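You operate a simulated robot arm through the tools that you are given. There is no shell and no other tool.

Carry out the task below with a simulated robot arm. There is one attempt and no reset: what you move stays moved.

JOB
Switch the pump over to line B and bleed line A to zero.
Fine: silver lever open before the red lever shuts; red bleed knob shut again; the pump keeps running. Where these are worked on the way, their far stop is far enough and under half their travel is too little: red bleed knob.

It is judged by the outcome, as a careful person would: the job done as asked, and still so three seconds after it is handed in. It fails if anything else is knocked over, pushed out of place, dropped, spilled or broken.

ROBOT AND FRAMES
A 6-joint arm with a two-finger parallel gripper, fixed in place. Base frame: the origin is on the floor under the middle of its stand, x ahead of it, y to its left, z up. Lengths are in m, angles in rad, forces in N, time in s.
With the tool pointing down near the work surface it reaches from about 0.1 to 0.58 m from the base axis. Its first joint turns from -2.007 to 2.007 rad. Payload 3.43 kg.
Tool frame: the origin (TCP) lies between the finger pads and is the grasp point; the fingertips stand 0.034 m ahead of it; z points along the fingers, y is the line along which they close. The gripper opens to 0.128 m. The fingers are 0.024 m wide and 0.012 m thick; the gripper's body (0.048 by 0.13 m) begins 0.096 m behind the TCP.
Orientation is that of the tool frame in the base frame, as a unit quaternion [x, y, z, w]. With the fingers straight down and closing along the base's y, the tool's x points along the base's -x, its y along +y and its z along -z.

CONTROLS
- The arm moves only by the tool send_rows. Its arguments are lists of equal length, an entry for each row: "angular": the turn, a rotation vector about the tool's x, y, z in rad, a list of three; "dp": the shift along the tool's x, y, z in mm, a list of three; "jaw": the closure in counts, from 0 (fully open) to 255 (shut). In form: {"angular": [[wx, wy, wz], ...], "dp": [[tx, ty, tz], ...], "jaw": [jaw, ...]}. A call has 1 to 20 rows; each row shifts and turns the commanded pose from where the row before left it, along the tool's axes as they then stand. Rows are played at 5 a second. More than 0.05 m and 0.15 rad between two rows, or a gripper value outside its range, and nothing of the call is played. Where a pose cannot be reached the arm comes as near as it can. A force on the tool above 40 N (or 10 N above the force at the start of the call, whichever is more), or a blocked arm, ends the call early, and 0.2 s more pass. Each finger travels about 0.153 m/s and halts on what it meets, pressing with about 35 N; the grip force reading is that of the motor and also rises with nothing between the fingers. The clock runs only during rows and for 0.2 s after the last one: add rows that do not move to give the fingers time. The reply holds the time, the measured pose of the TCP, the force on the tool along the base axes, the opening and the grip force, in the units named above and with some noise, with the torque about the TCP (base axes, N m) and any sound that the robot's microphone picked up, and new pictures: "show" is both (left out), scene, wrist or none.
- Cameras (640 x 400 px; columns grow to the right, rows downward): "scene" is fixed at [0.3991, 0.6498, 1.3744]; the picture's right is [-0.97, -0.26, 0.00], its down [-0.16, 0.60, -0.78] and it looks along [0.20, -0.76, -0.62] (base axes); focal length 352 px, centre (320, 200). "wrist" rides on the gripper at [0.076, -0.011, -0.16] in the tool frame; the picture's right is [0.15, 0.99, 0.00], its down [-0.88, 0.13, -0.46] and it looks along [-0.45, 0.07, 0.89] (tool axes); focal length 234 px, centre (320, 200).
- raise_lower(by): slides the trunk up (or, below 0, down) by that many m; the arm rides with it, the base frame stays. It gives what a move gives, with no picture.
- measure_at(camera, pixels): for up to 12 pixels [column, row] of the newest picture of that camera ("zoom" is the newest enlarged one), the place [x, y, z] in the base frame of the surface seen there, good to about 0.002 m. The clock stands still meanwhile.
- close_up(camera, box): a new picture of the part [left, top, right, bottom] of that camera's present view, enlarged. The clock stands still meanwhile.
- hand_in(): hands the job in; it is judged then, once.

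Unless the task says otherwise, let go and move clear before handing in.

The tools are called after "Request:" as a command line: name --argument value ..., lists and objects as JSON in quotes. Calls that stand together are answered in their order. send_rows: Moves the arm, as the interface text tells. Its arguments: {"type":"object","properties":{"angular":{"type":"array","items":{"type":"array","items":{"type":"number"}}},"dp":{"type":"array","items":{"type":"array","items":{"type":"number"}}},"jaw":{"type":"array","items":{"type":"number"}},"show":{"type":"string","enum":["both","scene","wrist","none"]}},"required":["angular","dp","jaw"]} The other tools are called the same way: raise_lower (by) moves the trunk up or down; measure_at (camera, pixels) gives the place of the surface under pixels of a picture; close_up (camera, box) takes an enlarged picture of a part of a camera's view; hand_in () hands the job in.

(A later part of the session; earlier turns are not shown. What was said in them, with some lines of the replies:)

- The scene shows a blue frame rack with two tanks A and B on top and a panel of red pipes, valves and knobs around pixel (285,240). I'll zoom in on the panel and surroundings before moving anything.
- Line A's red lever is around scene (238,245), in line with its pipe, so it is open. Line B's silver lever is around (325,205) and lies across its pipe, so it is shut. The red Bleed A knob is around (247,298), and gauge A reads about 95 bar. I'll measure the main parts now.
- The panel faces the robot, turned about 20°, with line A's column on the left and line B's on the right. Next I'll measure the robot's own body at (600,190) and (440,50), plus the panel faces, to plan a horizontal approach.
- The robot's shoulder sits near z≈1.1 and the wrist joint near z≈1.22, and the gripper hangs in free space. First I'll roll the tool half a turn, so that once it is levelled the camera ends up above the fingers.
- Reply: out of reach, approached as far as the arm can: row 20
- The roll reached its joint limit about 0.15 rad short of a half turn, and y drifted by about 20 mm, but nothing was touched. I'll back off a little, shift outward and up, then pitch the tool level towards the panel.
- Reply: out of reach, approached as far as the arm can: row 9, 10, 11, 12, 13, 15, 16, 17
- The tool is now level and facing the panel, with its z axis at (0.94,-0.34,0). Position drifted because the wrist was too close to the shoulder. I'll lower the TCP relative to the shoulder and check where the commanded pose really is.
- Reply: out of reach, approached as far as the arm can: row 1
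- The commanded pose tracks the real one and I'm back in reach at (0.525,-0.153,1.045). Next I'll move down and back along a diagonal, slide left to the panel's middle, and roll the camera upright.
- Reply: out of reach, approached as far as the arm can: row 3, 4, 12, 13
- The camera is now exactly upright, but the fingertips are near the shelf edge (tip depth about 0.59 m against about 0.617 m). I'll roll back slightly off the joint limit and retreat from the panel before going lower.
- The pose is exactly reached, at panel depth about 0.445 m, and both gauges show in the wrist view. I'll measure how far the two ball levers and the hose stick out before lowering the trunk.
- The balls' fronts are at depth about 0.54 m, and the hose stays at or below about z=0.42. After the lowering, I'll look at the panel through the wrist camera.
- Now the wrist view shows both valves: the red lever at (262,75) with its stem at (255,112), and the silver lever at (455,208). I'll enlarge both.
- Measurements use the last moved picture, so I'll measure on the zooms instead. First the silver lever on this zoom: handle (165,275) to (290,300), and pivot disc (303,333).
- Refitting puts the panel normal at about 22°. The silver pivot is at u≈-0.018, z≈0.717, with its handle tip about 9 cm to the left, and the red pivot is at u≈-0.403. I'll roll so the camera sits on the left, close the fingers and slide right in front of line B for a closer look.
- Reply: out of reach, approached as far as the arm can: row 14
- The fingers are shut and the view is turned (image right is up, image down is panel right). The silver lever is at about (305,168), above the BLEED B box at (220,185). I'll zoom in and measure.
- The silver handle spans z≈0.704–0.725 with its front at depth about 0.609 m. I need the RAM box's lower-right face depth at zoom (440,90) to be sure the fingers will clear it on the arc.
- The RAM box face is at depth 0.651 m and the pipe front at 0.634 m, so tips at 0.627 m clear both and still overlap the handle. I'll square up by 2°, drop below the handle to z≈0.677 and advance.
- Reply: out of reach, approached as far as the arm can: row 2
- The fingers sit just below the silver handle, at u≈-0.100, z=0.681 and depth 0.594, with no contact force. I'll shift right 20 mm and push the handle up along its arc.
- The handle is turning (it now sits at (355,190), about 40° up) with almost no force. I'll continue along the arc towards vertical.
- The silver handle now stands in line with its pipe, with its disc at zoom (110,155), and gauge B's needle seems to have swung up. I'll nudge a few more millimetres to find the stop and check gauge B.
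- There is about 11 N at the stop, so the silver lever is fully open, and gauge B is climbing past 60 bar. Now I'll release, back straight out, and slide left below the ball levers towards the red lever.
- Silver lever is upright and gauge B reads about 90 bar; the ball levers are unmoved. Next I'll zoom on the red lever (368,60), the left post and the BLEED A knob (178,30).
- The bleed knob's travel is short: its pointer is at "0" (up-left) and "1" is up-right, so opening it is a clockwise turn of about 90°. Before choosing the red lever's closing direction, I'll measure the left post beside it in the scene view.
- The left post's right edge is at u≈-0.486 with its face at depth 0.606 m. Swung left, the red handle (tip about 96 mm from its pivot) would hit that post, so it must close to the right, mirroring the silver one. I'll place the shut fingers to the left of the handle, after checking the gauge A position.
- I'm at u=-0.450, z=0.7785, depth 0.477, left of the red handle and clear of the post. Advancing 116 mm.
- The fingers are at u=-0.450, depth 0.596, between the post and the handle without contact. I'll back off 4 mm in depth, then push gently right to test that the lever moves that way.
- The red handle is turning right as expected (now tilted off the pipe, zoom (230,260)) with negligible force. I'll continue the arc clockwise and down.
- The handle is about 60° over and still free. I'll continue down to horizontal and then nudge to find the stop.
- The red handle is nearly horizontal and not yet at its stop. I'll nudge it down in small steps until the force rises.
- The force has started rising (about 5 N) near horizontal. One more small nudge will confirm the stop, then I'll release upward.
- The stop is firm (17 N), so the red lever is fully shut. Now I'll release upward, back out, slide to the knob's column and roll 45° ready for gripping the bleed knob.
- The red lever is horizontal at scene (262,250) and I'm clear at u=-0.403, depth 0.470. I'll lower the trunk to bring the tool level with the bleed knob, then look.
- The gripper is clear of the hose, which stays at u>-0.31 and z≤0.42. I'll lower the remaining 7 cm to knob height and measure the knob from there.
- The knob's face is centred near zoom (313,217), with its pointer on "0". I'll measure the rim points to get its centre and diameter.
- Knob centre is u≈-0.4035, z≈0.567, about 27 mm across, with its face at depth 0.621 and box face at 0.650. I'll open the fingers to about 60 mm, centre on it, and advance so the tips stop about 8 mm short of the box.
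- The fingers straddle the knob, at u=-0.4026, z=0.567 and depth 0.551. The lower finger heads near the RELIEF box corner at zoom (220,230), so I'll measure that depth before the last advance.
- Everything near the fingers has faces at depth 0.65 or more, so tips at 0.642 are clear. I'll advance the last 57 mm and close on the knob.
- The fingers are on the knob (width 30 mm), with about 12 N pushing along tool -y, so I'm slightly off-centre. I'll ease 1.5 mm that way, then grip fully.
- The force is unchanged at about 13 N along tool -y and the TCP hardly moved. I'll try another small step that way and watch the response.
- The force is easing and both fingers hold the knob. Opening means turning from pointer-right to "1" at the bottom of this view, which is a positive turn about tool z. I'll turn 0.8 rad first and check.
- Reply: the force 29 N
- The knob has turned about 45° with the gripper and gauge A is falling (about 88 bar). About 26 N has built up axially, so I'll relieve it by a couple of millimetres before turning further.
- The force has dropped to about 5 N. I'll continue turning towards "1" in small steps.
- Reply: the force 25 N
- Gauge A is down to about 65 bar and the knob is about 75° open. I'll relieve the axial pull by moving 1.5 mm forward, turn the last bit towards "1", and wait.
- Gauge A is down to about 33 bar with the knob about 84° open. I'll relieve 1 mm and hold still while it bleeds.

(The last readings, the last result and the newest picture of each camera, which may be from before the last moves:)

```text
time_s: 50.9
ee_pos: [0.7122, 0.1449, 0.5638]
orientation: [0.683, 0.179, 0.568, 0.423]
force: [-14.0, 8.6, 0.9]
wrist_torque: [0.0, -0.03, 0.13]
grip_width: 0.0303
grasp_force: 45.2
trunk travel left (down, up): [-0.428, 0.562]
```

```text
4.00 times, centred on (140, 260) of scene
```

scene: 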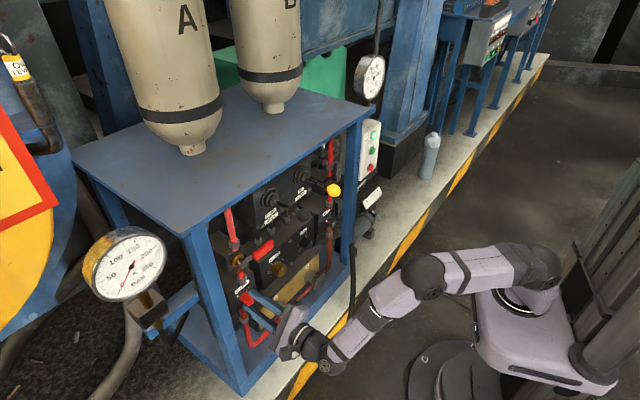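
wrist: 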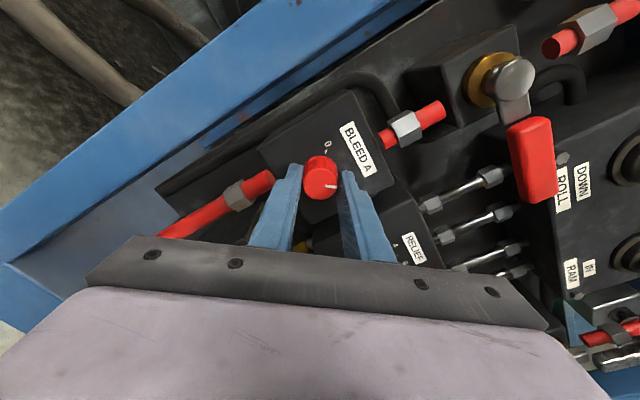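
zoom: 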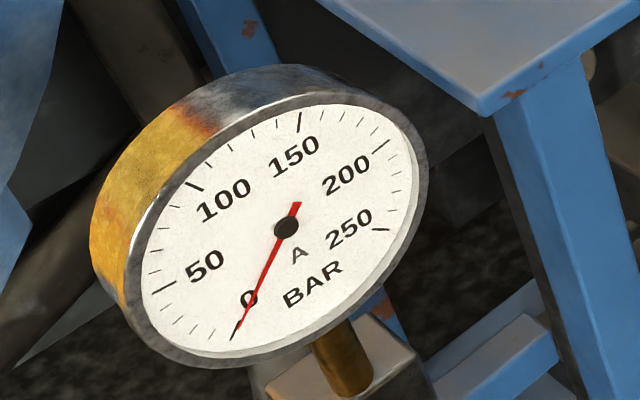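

Gauge A's needle is at the 0 mark. I'll hold a little longer to be sure it has fully settled, then compare.

Request:
send_rows --angular '[[0, 0, 0], [0, 0, 0], [0, 0, 0], [0, 0, 0], [0, 0, 0], [0, 0, 0], [0, 0, 0], [0, 0, 0], [0, 0, 0], [0, 0, 0], [0, 0, 0], [0, 0, 0], [0, 0, 0], [0, 0, 0], [0, 0, 0], [0, 0, 0], [0, 0, 0], [0, 0, 0], [0, 0, 0], [0, 0, 0]]' --dp '[[0, 0, -0.5], [0, 0, 0], [0, 0, 0], [0, 0, 0], [0, 0, 0], [0, 0, 0], [0, 0, 0], [0, 0, 0], [0, 0, 0], [0, 0, 0], [0, 0, 0], [0, 0, 0], [0, 0, 0], [0, 0, 0], [0, 0, 0], [0, 0, 0], [0, 0, 0], [0, 0, 0], [0, 0, 0], [0, 0, 0]]' --jaw '[255, 255, 255, 255, 255, 255, 255, 255, 255, 255, 255, 255, 255, 255, 255, 255, 255, 255, 255, 255]' --show "scene"

Request:
close_up --camera "scene" --box '[85, 225, 175, 305]'

Request:
close_up --camera "scene" --box '[350, 45, 398, 110]'

```text
time_s: 55.1
ee_pos: [0.7134, 0.146, 0.565]
orientation: [0.684, 0.18, 0.567, 0.423]
force: [3.0, 7.6, 2.3]
wrist_torque: [-0.04, -0.08, 0.26]
grip_width: 0.0303
grasp_force: 44.5
trunk travel left (down, up): [-0.428, 0.562]
```

scene: 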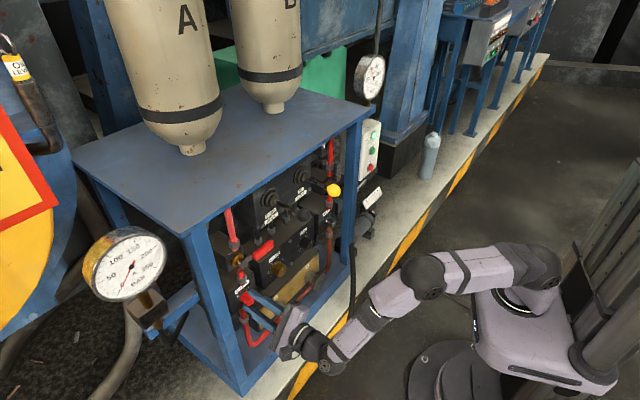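

```text
5.00 times, centred on (130, 265) of scene
```

zoom: 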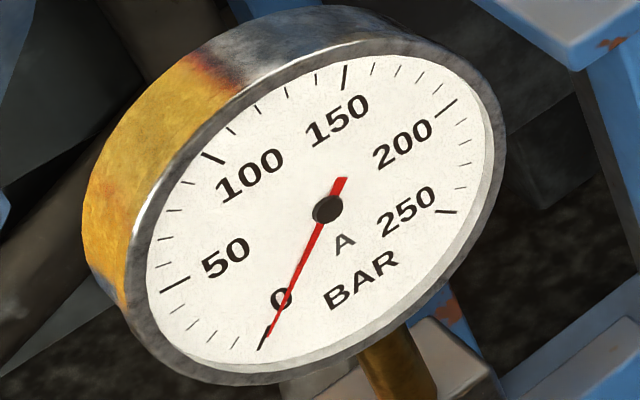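

```text
6.15 times, centred on (374, 78) of scene
```

zoom: 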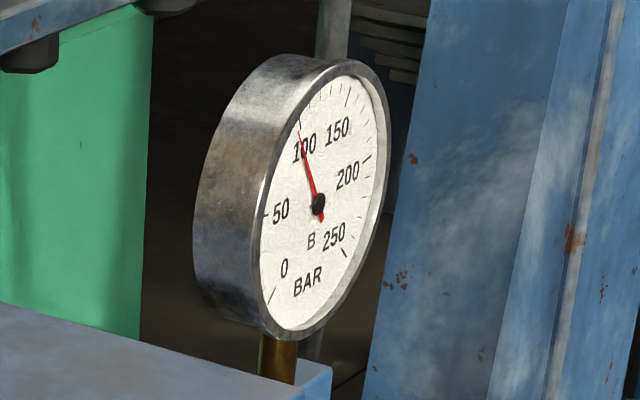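

Gauge A sits exactly on 0 and gauge B holds at about 100 bar. Now I'll turn the bleed knob back shut in stages, watching the force.

Request:
send_rows --angular '[[0, 0, -0.1], [0, 0, -0.1], [0, 0, -0.1], [0, 0, -0.1], [0, 0, -0.1]]' --dp '[[0, 0, 0], [0, 0, 0], [0, 0, 0], [0, 0, 0], [0, 0, 0]]' --jaw '[255, 255, 255, 255, 255]' --show "none"

```text
time_s: 56.3
ee_pos: [0.7136, 0.1456, 0.5651]
orientation: [0.617, 0.344, 0.444, 0.551]
force: [-3.6, 2.9, 3.6]
wrist_torque: [-0.12, -0.29, 1.09]
grip_width: 0.0307
grasp_force: 45.0
trunk travel left (down, up): [-0.428, 0.562]
```

The force is low (about 6 N), so I'll keep turning back.

Request:
send_rows --angular '[[0, 0, -0.1], [0, 0, -0.1], [0, 0, -0.1], [0, 0, -0.1], [0, 0, -0.1], [0, 0, -0.1]]' --dp '[[0, 0, 0], [0, 0, 0], [0, 0, 0], [0, 0, 0], [0, 0, 0], [0, 0, 0]]' --jaw '[255, 255, 255, 255, 255, 255]' --show "wrist"

Request:
close_up --camera "wrist" --box '[240, 120, 400, 220]'

```text
time_s: 57.7
ee_pos: [0.7133, 0.1461, 0.5651]
orientation: [0.489, 0.511, 0.263, 0.657]
force: [-3.7, 2.6, 4.5]
wrist_torque: [-0.06, -0.19, 0.09]
grip_width: 0.0305
grasp_force: 45.3
trunk travel left (down, up): [-0.428, 0.562]
```

wrist: 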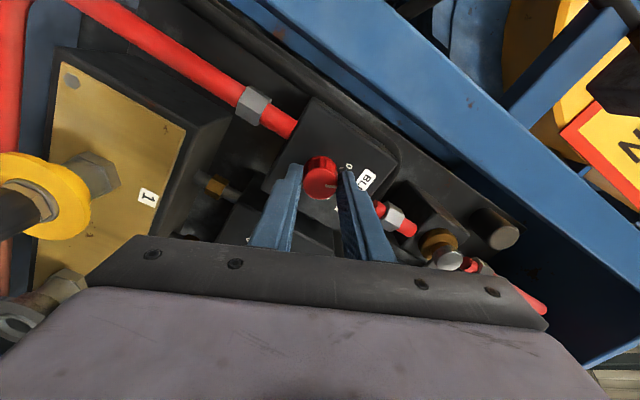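

```text
4.00 times, centred on (320, 170) of wrist
```

zoom: 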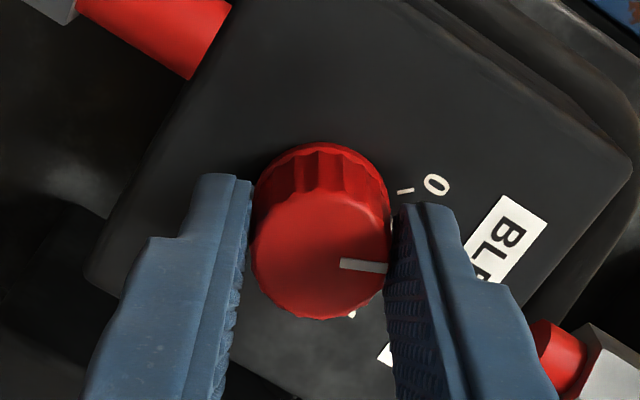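

About 20° remains to the original "0" angle. I'll turn the rest with a slight overtravel to seat it on its stop.

Request:
send_rows --angular '[[0, 0, -0.1], [0, 0, -0.1], [0, 0, -0.1], [0, 0, -0.06], [0, 0, -0.04], [0, 0, 0]]' --dp '[[0, 0, 0], [0, 0, 0], [0, 0, 0], [0, 0, 0], [0, 0, 0], [0, 0, 0]]' --jaw '[255, 255, 255, 255, 255, 255]' --show "wrist"

Request:
close_up --camera "wrist" --box '[240, 120, 400, 220]'

```text
time_s: 59.1
ee_pos: [0.7129, 0.1456, 0.5661]
orientation: [0.377, 0.597, 0.128, 0.697]
force: [7.6, 1.4, 9.4]
wrist_torque: [0.26, -0.54, 0.04]
grip_width: 0.0304
grasp_force: 45.0
trunk travel left (down, up): [-0.428, 0.562]
```

wrist: 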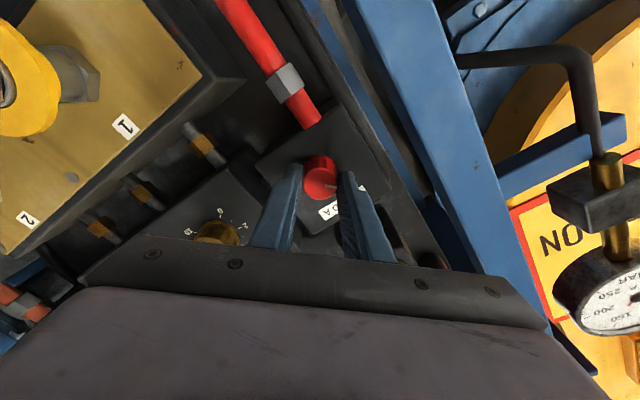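

```text
4.00 times, centred on (320, 170) of wrist
```

zoom: 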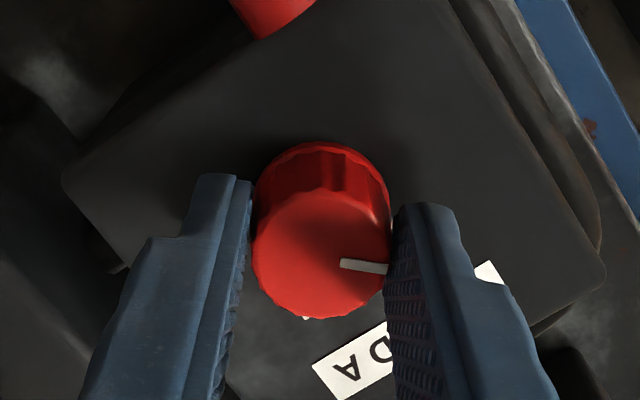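

The tool is back at the starting angle, about 2° past. One more small turn should show whether the knob is against its shut stop.

Request:
send_rows --angular '[[0, 0, -0.04], [0, 0, -0.04], [0, 0, 0]]' --dp '[[0, 0, 0], [0, 0, 0], [0, 0, 0]]' --jaw '[255, 255, 255]' --show "wrist"

Request:
close_up --camera "wrist" --box '[240, 120, 400, 220]'

```text
time_s: 59.9
ee_pos: [0.7123, 0.1456, 0.5661]
orientation: [0.353, 0.612, 0.099, 0.701]
force: [4.0, 2.8, 9.4]
wrist_torque: [-0.02, -0.56, 0.12]
grip_width: 0.0304
grasp_force: 44.4
trunk travel left (down, up): [-0.428, 0.562]
```

wrist: 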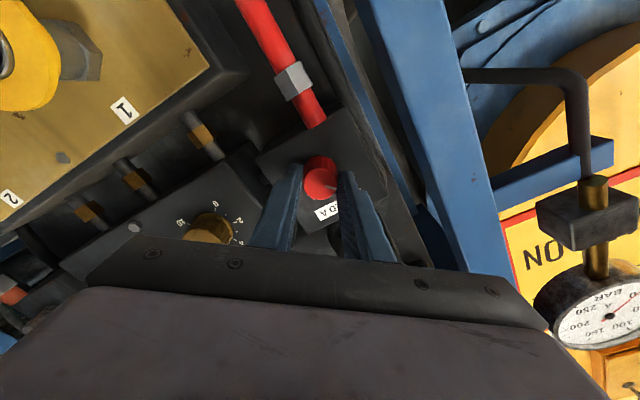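

```text
4.00 times, centred on (320, 170) of wrist
```

zoom: 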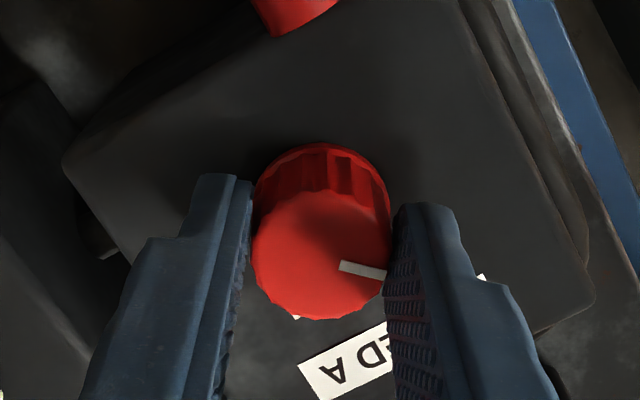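

The pointer now slips relative to the fingers, at zoom (360,268), so the knob is against its shut stop. I'll open the fingers and back straight out.

Request:
send_rows --angular '[[0, 0, 0], [0, 0, 0], [0, 0, 0], [0, 0, 0], [0, 0, 0], [0, 0, 0], [0, 0, 0]]' --dp '[[0, 0, 0], [0, 0, 0], [0, 0, 0], [0, 0, -30], [0, 0, -35], [0, 0, -35], [0, 0, -30]]' --jaw '[150, 140, 140, 140, 140, 140, 140]' --show "both"

Request:
close_up --camera "wrist" --box '[200, 60, 440, 210]'

Request:
close_up --camera "scene" --box '[60, 210, 220, 310]'

Request:
close_up --camera "scene" --box '[200, 130, 400, 330]'

```text
time_s: 61.5
ee_pos: [0.5917, 0.1939, 0.5634]
orientation: [0.354, 0.612, 0.099, 0.7]
force: [0.1, -1.2, -1.1]
wrist_torque: [0.01, -0.04, -0.01]
grip_width: 0.0579
grasp_force: 0.1
trunk travel left (down, up): [-0.428, 0.562]
```

scene: 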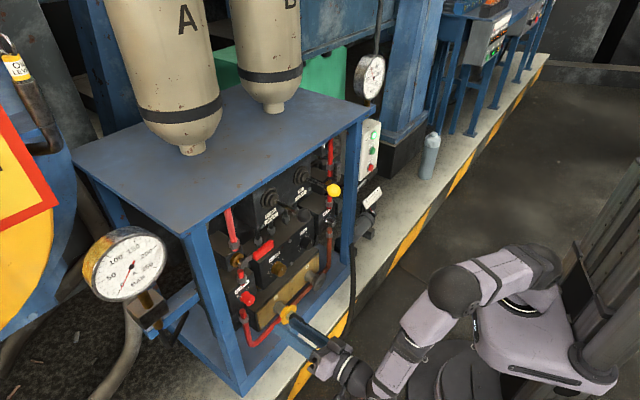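
wrist: 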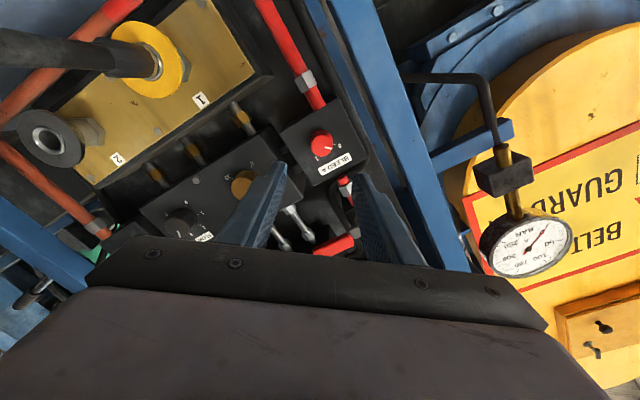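

```text
2.67 times, centred on (320, 135) of wrist
```

zoom: 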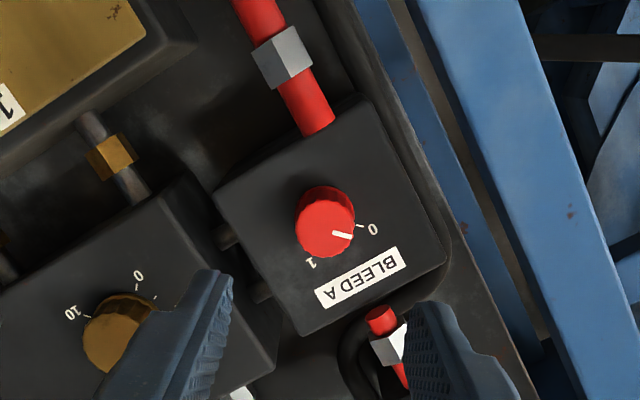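

```text
4.00 times, centred on (140, 260) of scene
```

zoom: 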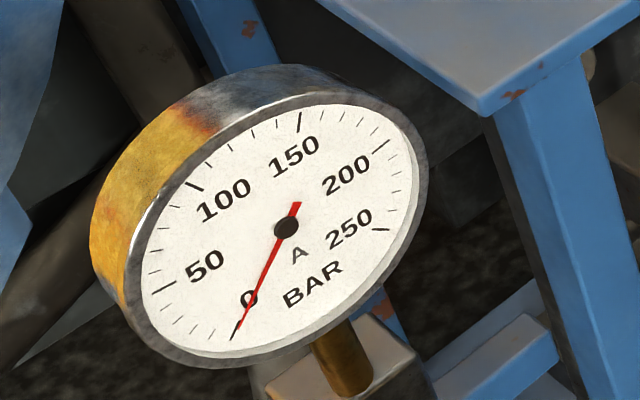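

```text
2.00 times, centred on (300, 230) of scene
```

zoom: 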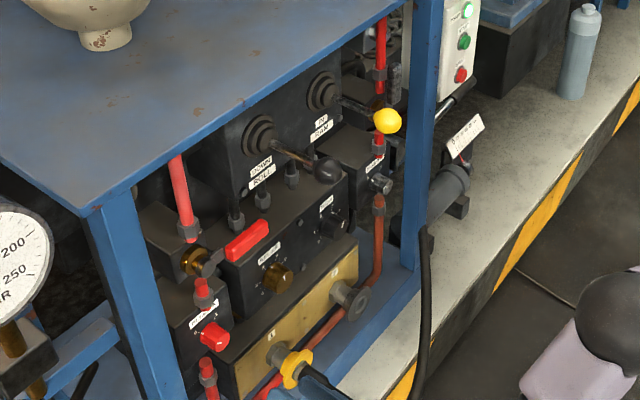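

The tool is clear, gauge A stays at 0 and the pump light is lit green. I'll check the knob pointer against "0" more closely.

Request:
close_up --camera "wrist" --box '[290, 115, 370, 175]'

Request:
measure_at --camera "zoom" --pixels '[[250, 210], [290, 235], [305, 245], [240, 240], [270, 225], [345, 215], [370, 225], [180, 330], [195, 310], [275, 215]]'

Request:
close_up --camera "scene" --box '[225, 270, 275, 320]'

```text
6.67 times, centred on (330, 145) of wrist
```

zoom: 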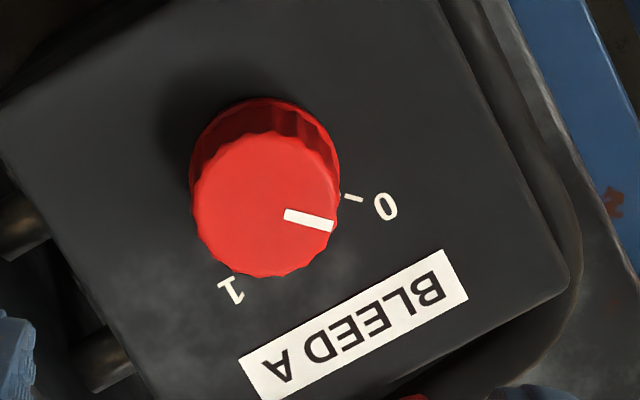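

```text
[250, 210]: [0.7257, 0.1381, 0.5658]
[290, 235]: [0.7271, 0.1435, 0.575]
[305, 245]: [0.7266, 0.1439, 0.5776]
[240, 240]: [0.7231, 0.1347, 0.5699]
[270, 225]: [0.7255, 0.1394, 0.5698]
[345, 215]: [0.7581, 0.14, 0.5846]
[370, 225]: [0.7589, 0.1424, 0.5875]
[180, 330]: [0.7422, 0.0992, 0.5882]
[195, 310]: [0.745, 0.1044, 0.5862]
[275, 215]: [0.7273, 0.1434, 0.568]
```

```text
8.00 times, centred on (250, 295) of scene
```

zoom: 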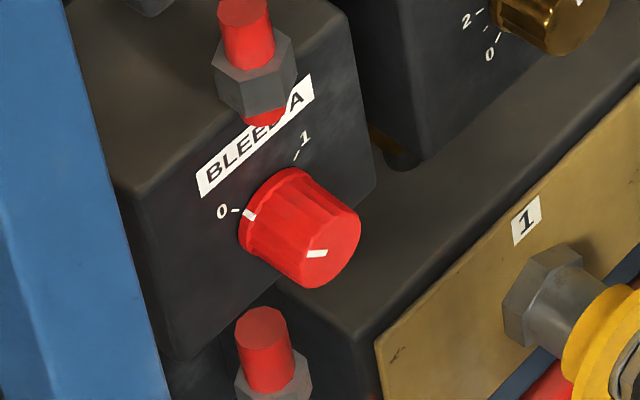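

The pointer is parallel to the "0" tick in both views, so the bleed is shut. I'll raise the trunk a little to be well clear, then do a final check of gauges, levers and the pump light.

Request:
raise_lower --by 0.1

Request:
send_rows --angular '[[0, 0, 0], [0, 0, 0], [0, 0, 0], [0, 0, 0], [0, 0, 0]]' --dp '[[0, 0, -10], [0, 0, -10], [0, 0, 0], [0, 0, 0], [0, 0, 0]]' --jaw '[140, 140, 140, 140, 140]' --show "both"

Request:
close_up --camera "scene" --box '[85, 225, 175, 305]'

Request:
close_up --camera "scene" --box '[300, 130, 390, 240]'

Request:
close_up --camera "scene" --box '[210, 200, 350, 350]'

Request:
close_up --camera "scene" --box '[350, 45, 398, 110]'

```text
time_s: 62.8
ee_pos: [0.5919, 0.194, 0.6645]
orientation: [0.354, 0.612, 0.099, 0.7]
force: [0.5, 0.0, -0.4]
wrist_torque: [-0.02, -0.01, 0.02]
grip_width: 0.0579
grasp_force: 0.0
trunk travel left (down, up): [-0.528, 0.462]
```

```text
time_s: 64.0
ee_pos: [0.5728, 0.2003, 0.6639]
orientation: [0.354, 0.612, 0.099, 0.7]
force: [-0.1, -0.2, 0.0]
wrist_torque: [0.03, 0.01, -0.03]
grip_width: 0.0576
grasp_force: 0.1
trunk travel left (down, up): [-0.528, 0.462]
```

scene: 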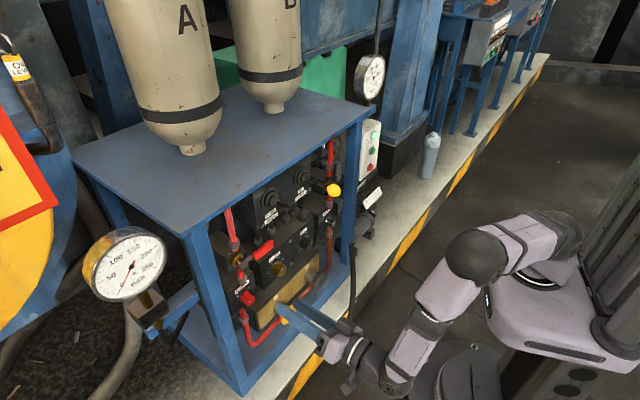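
wrist: 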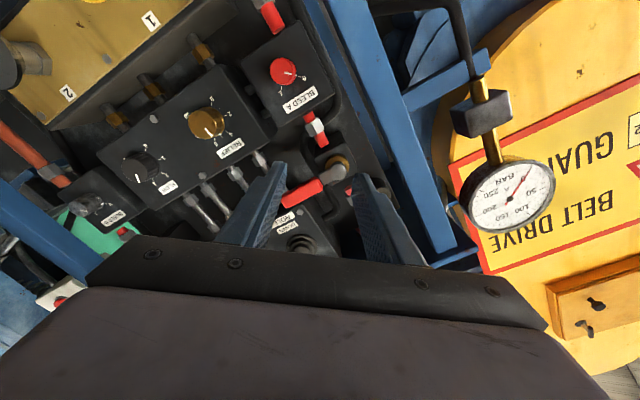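

```text
5.00 times, centred on (130, 265) of scene
```

zoom: 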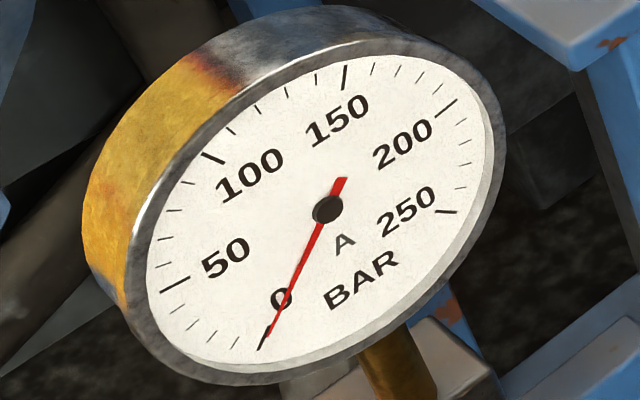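

```text
3.64 times, centred on (345, 185) of scene
```

zoom: 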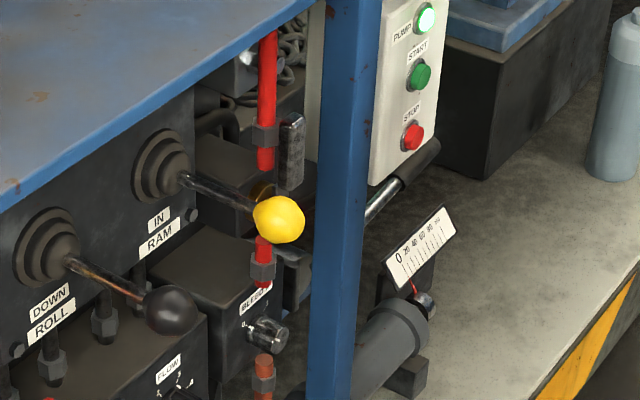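

```text
2.67 times, centred on (280, 275) of scene
```

zoom: 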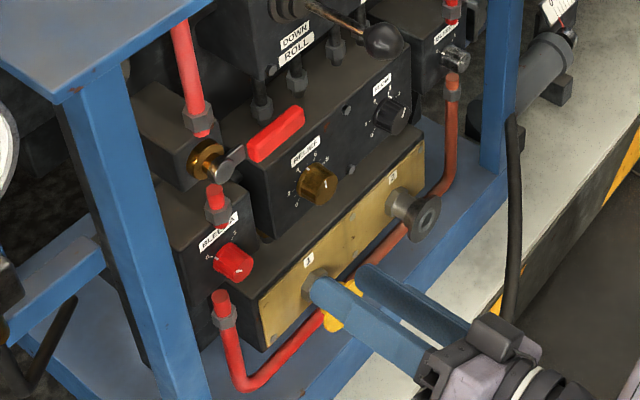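

```text
6.15 times, centred on (374, 78) of scene
```

zoom: 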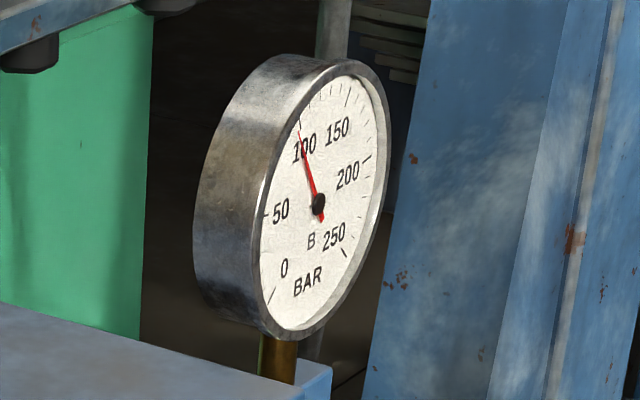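

Final state: gauge A is on 0 and steady, and gauge B holds about 100 bar. The silver lever is upright (open), the red lever horizontal (shut), the bleed knob back on "0", and the pump lamp is green. The ball levers and the hose coupling are where they were. The gripper is open and clear, so I'm handing in.

Request:
hand_in

```text
The job is handed in.
```

The pump is switched over to line B, line A is bled to zero, and the job is handed in. At the last check before handing in:

- **Line B:** the silver lever is fully open, and it was opened before the red lever was moved. Gauge B holds at about 100 bar.
- **Line A:** the red lever is fully shut, and gauge A reads 0 and stayed there.
- **Red bleed knob:** it was opened about 84°, nearly to its "1" mark, held until gauge A reached zero, then turned back to its shut stop at "0".
- **Pump:** its lamp is still green.
- **Everything else:** the ball levers and hose coupling look unmoved. The gripper is open and clear of the panel.
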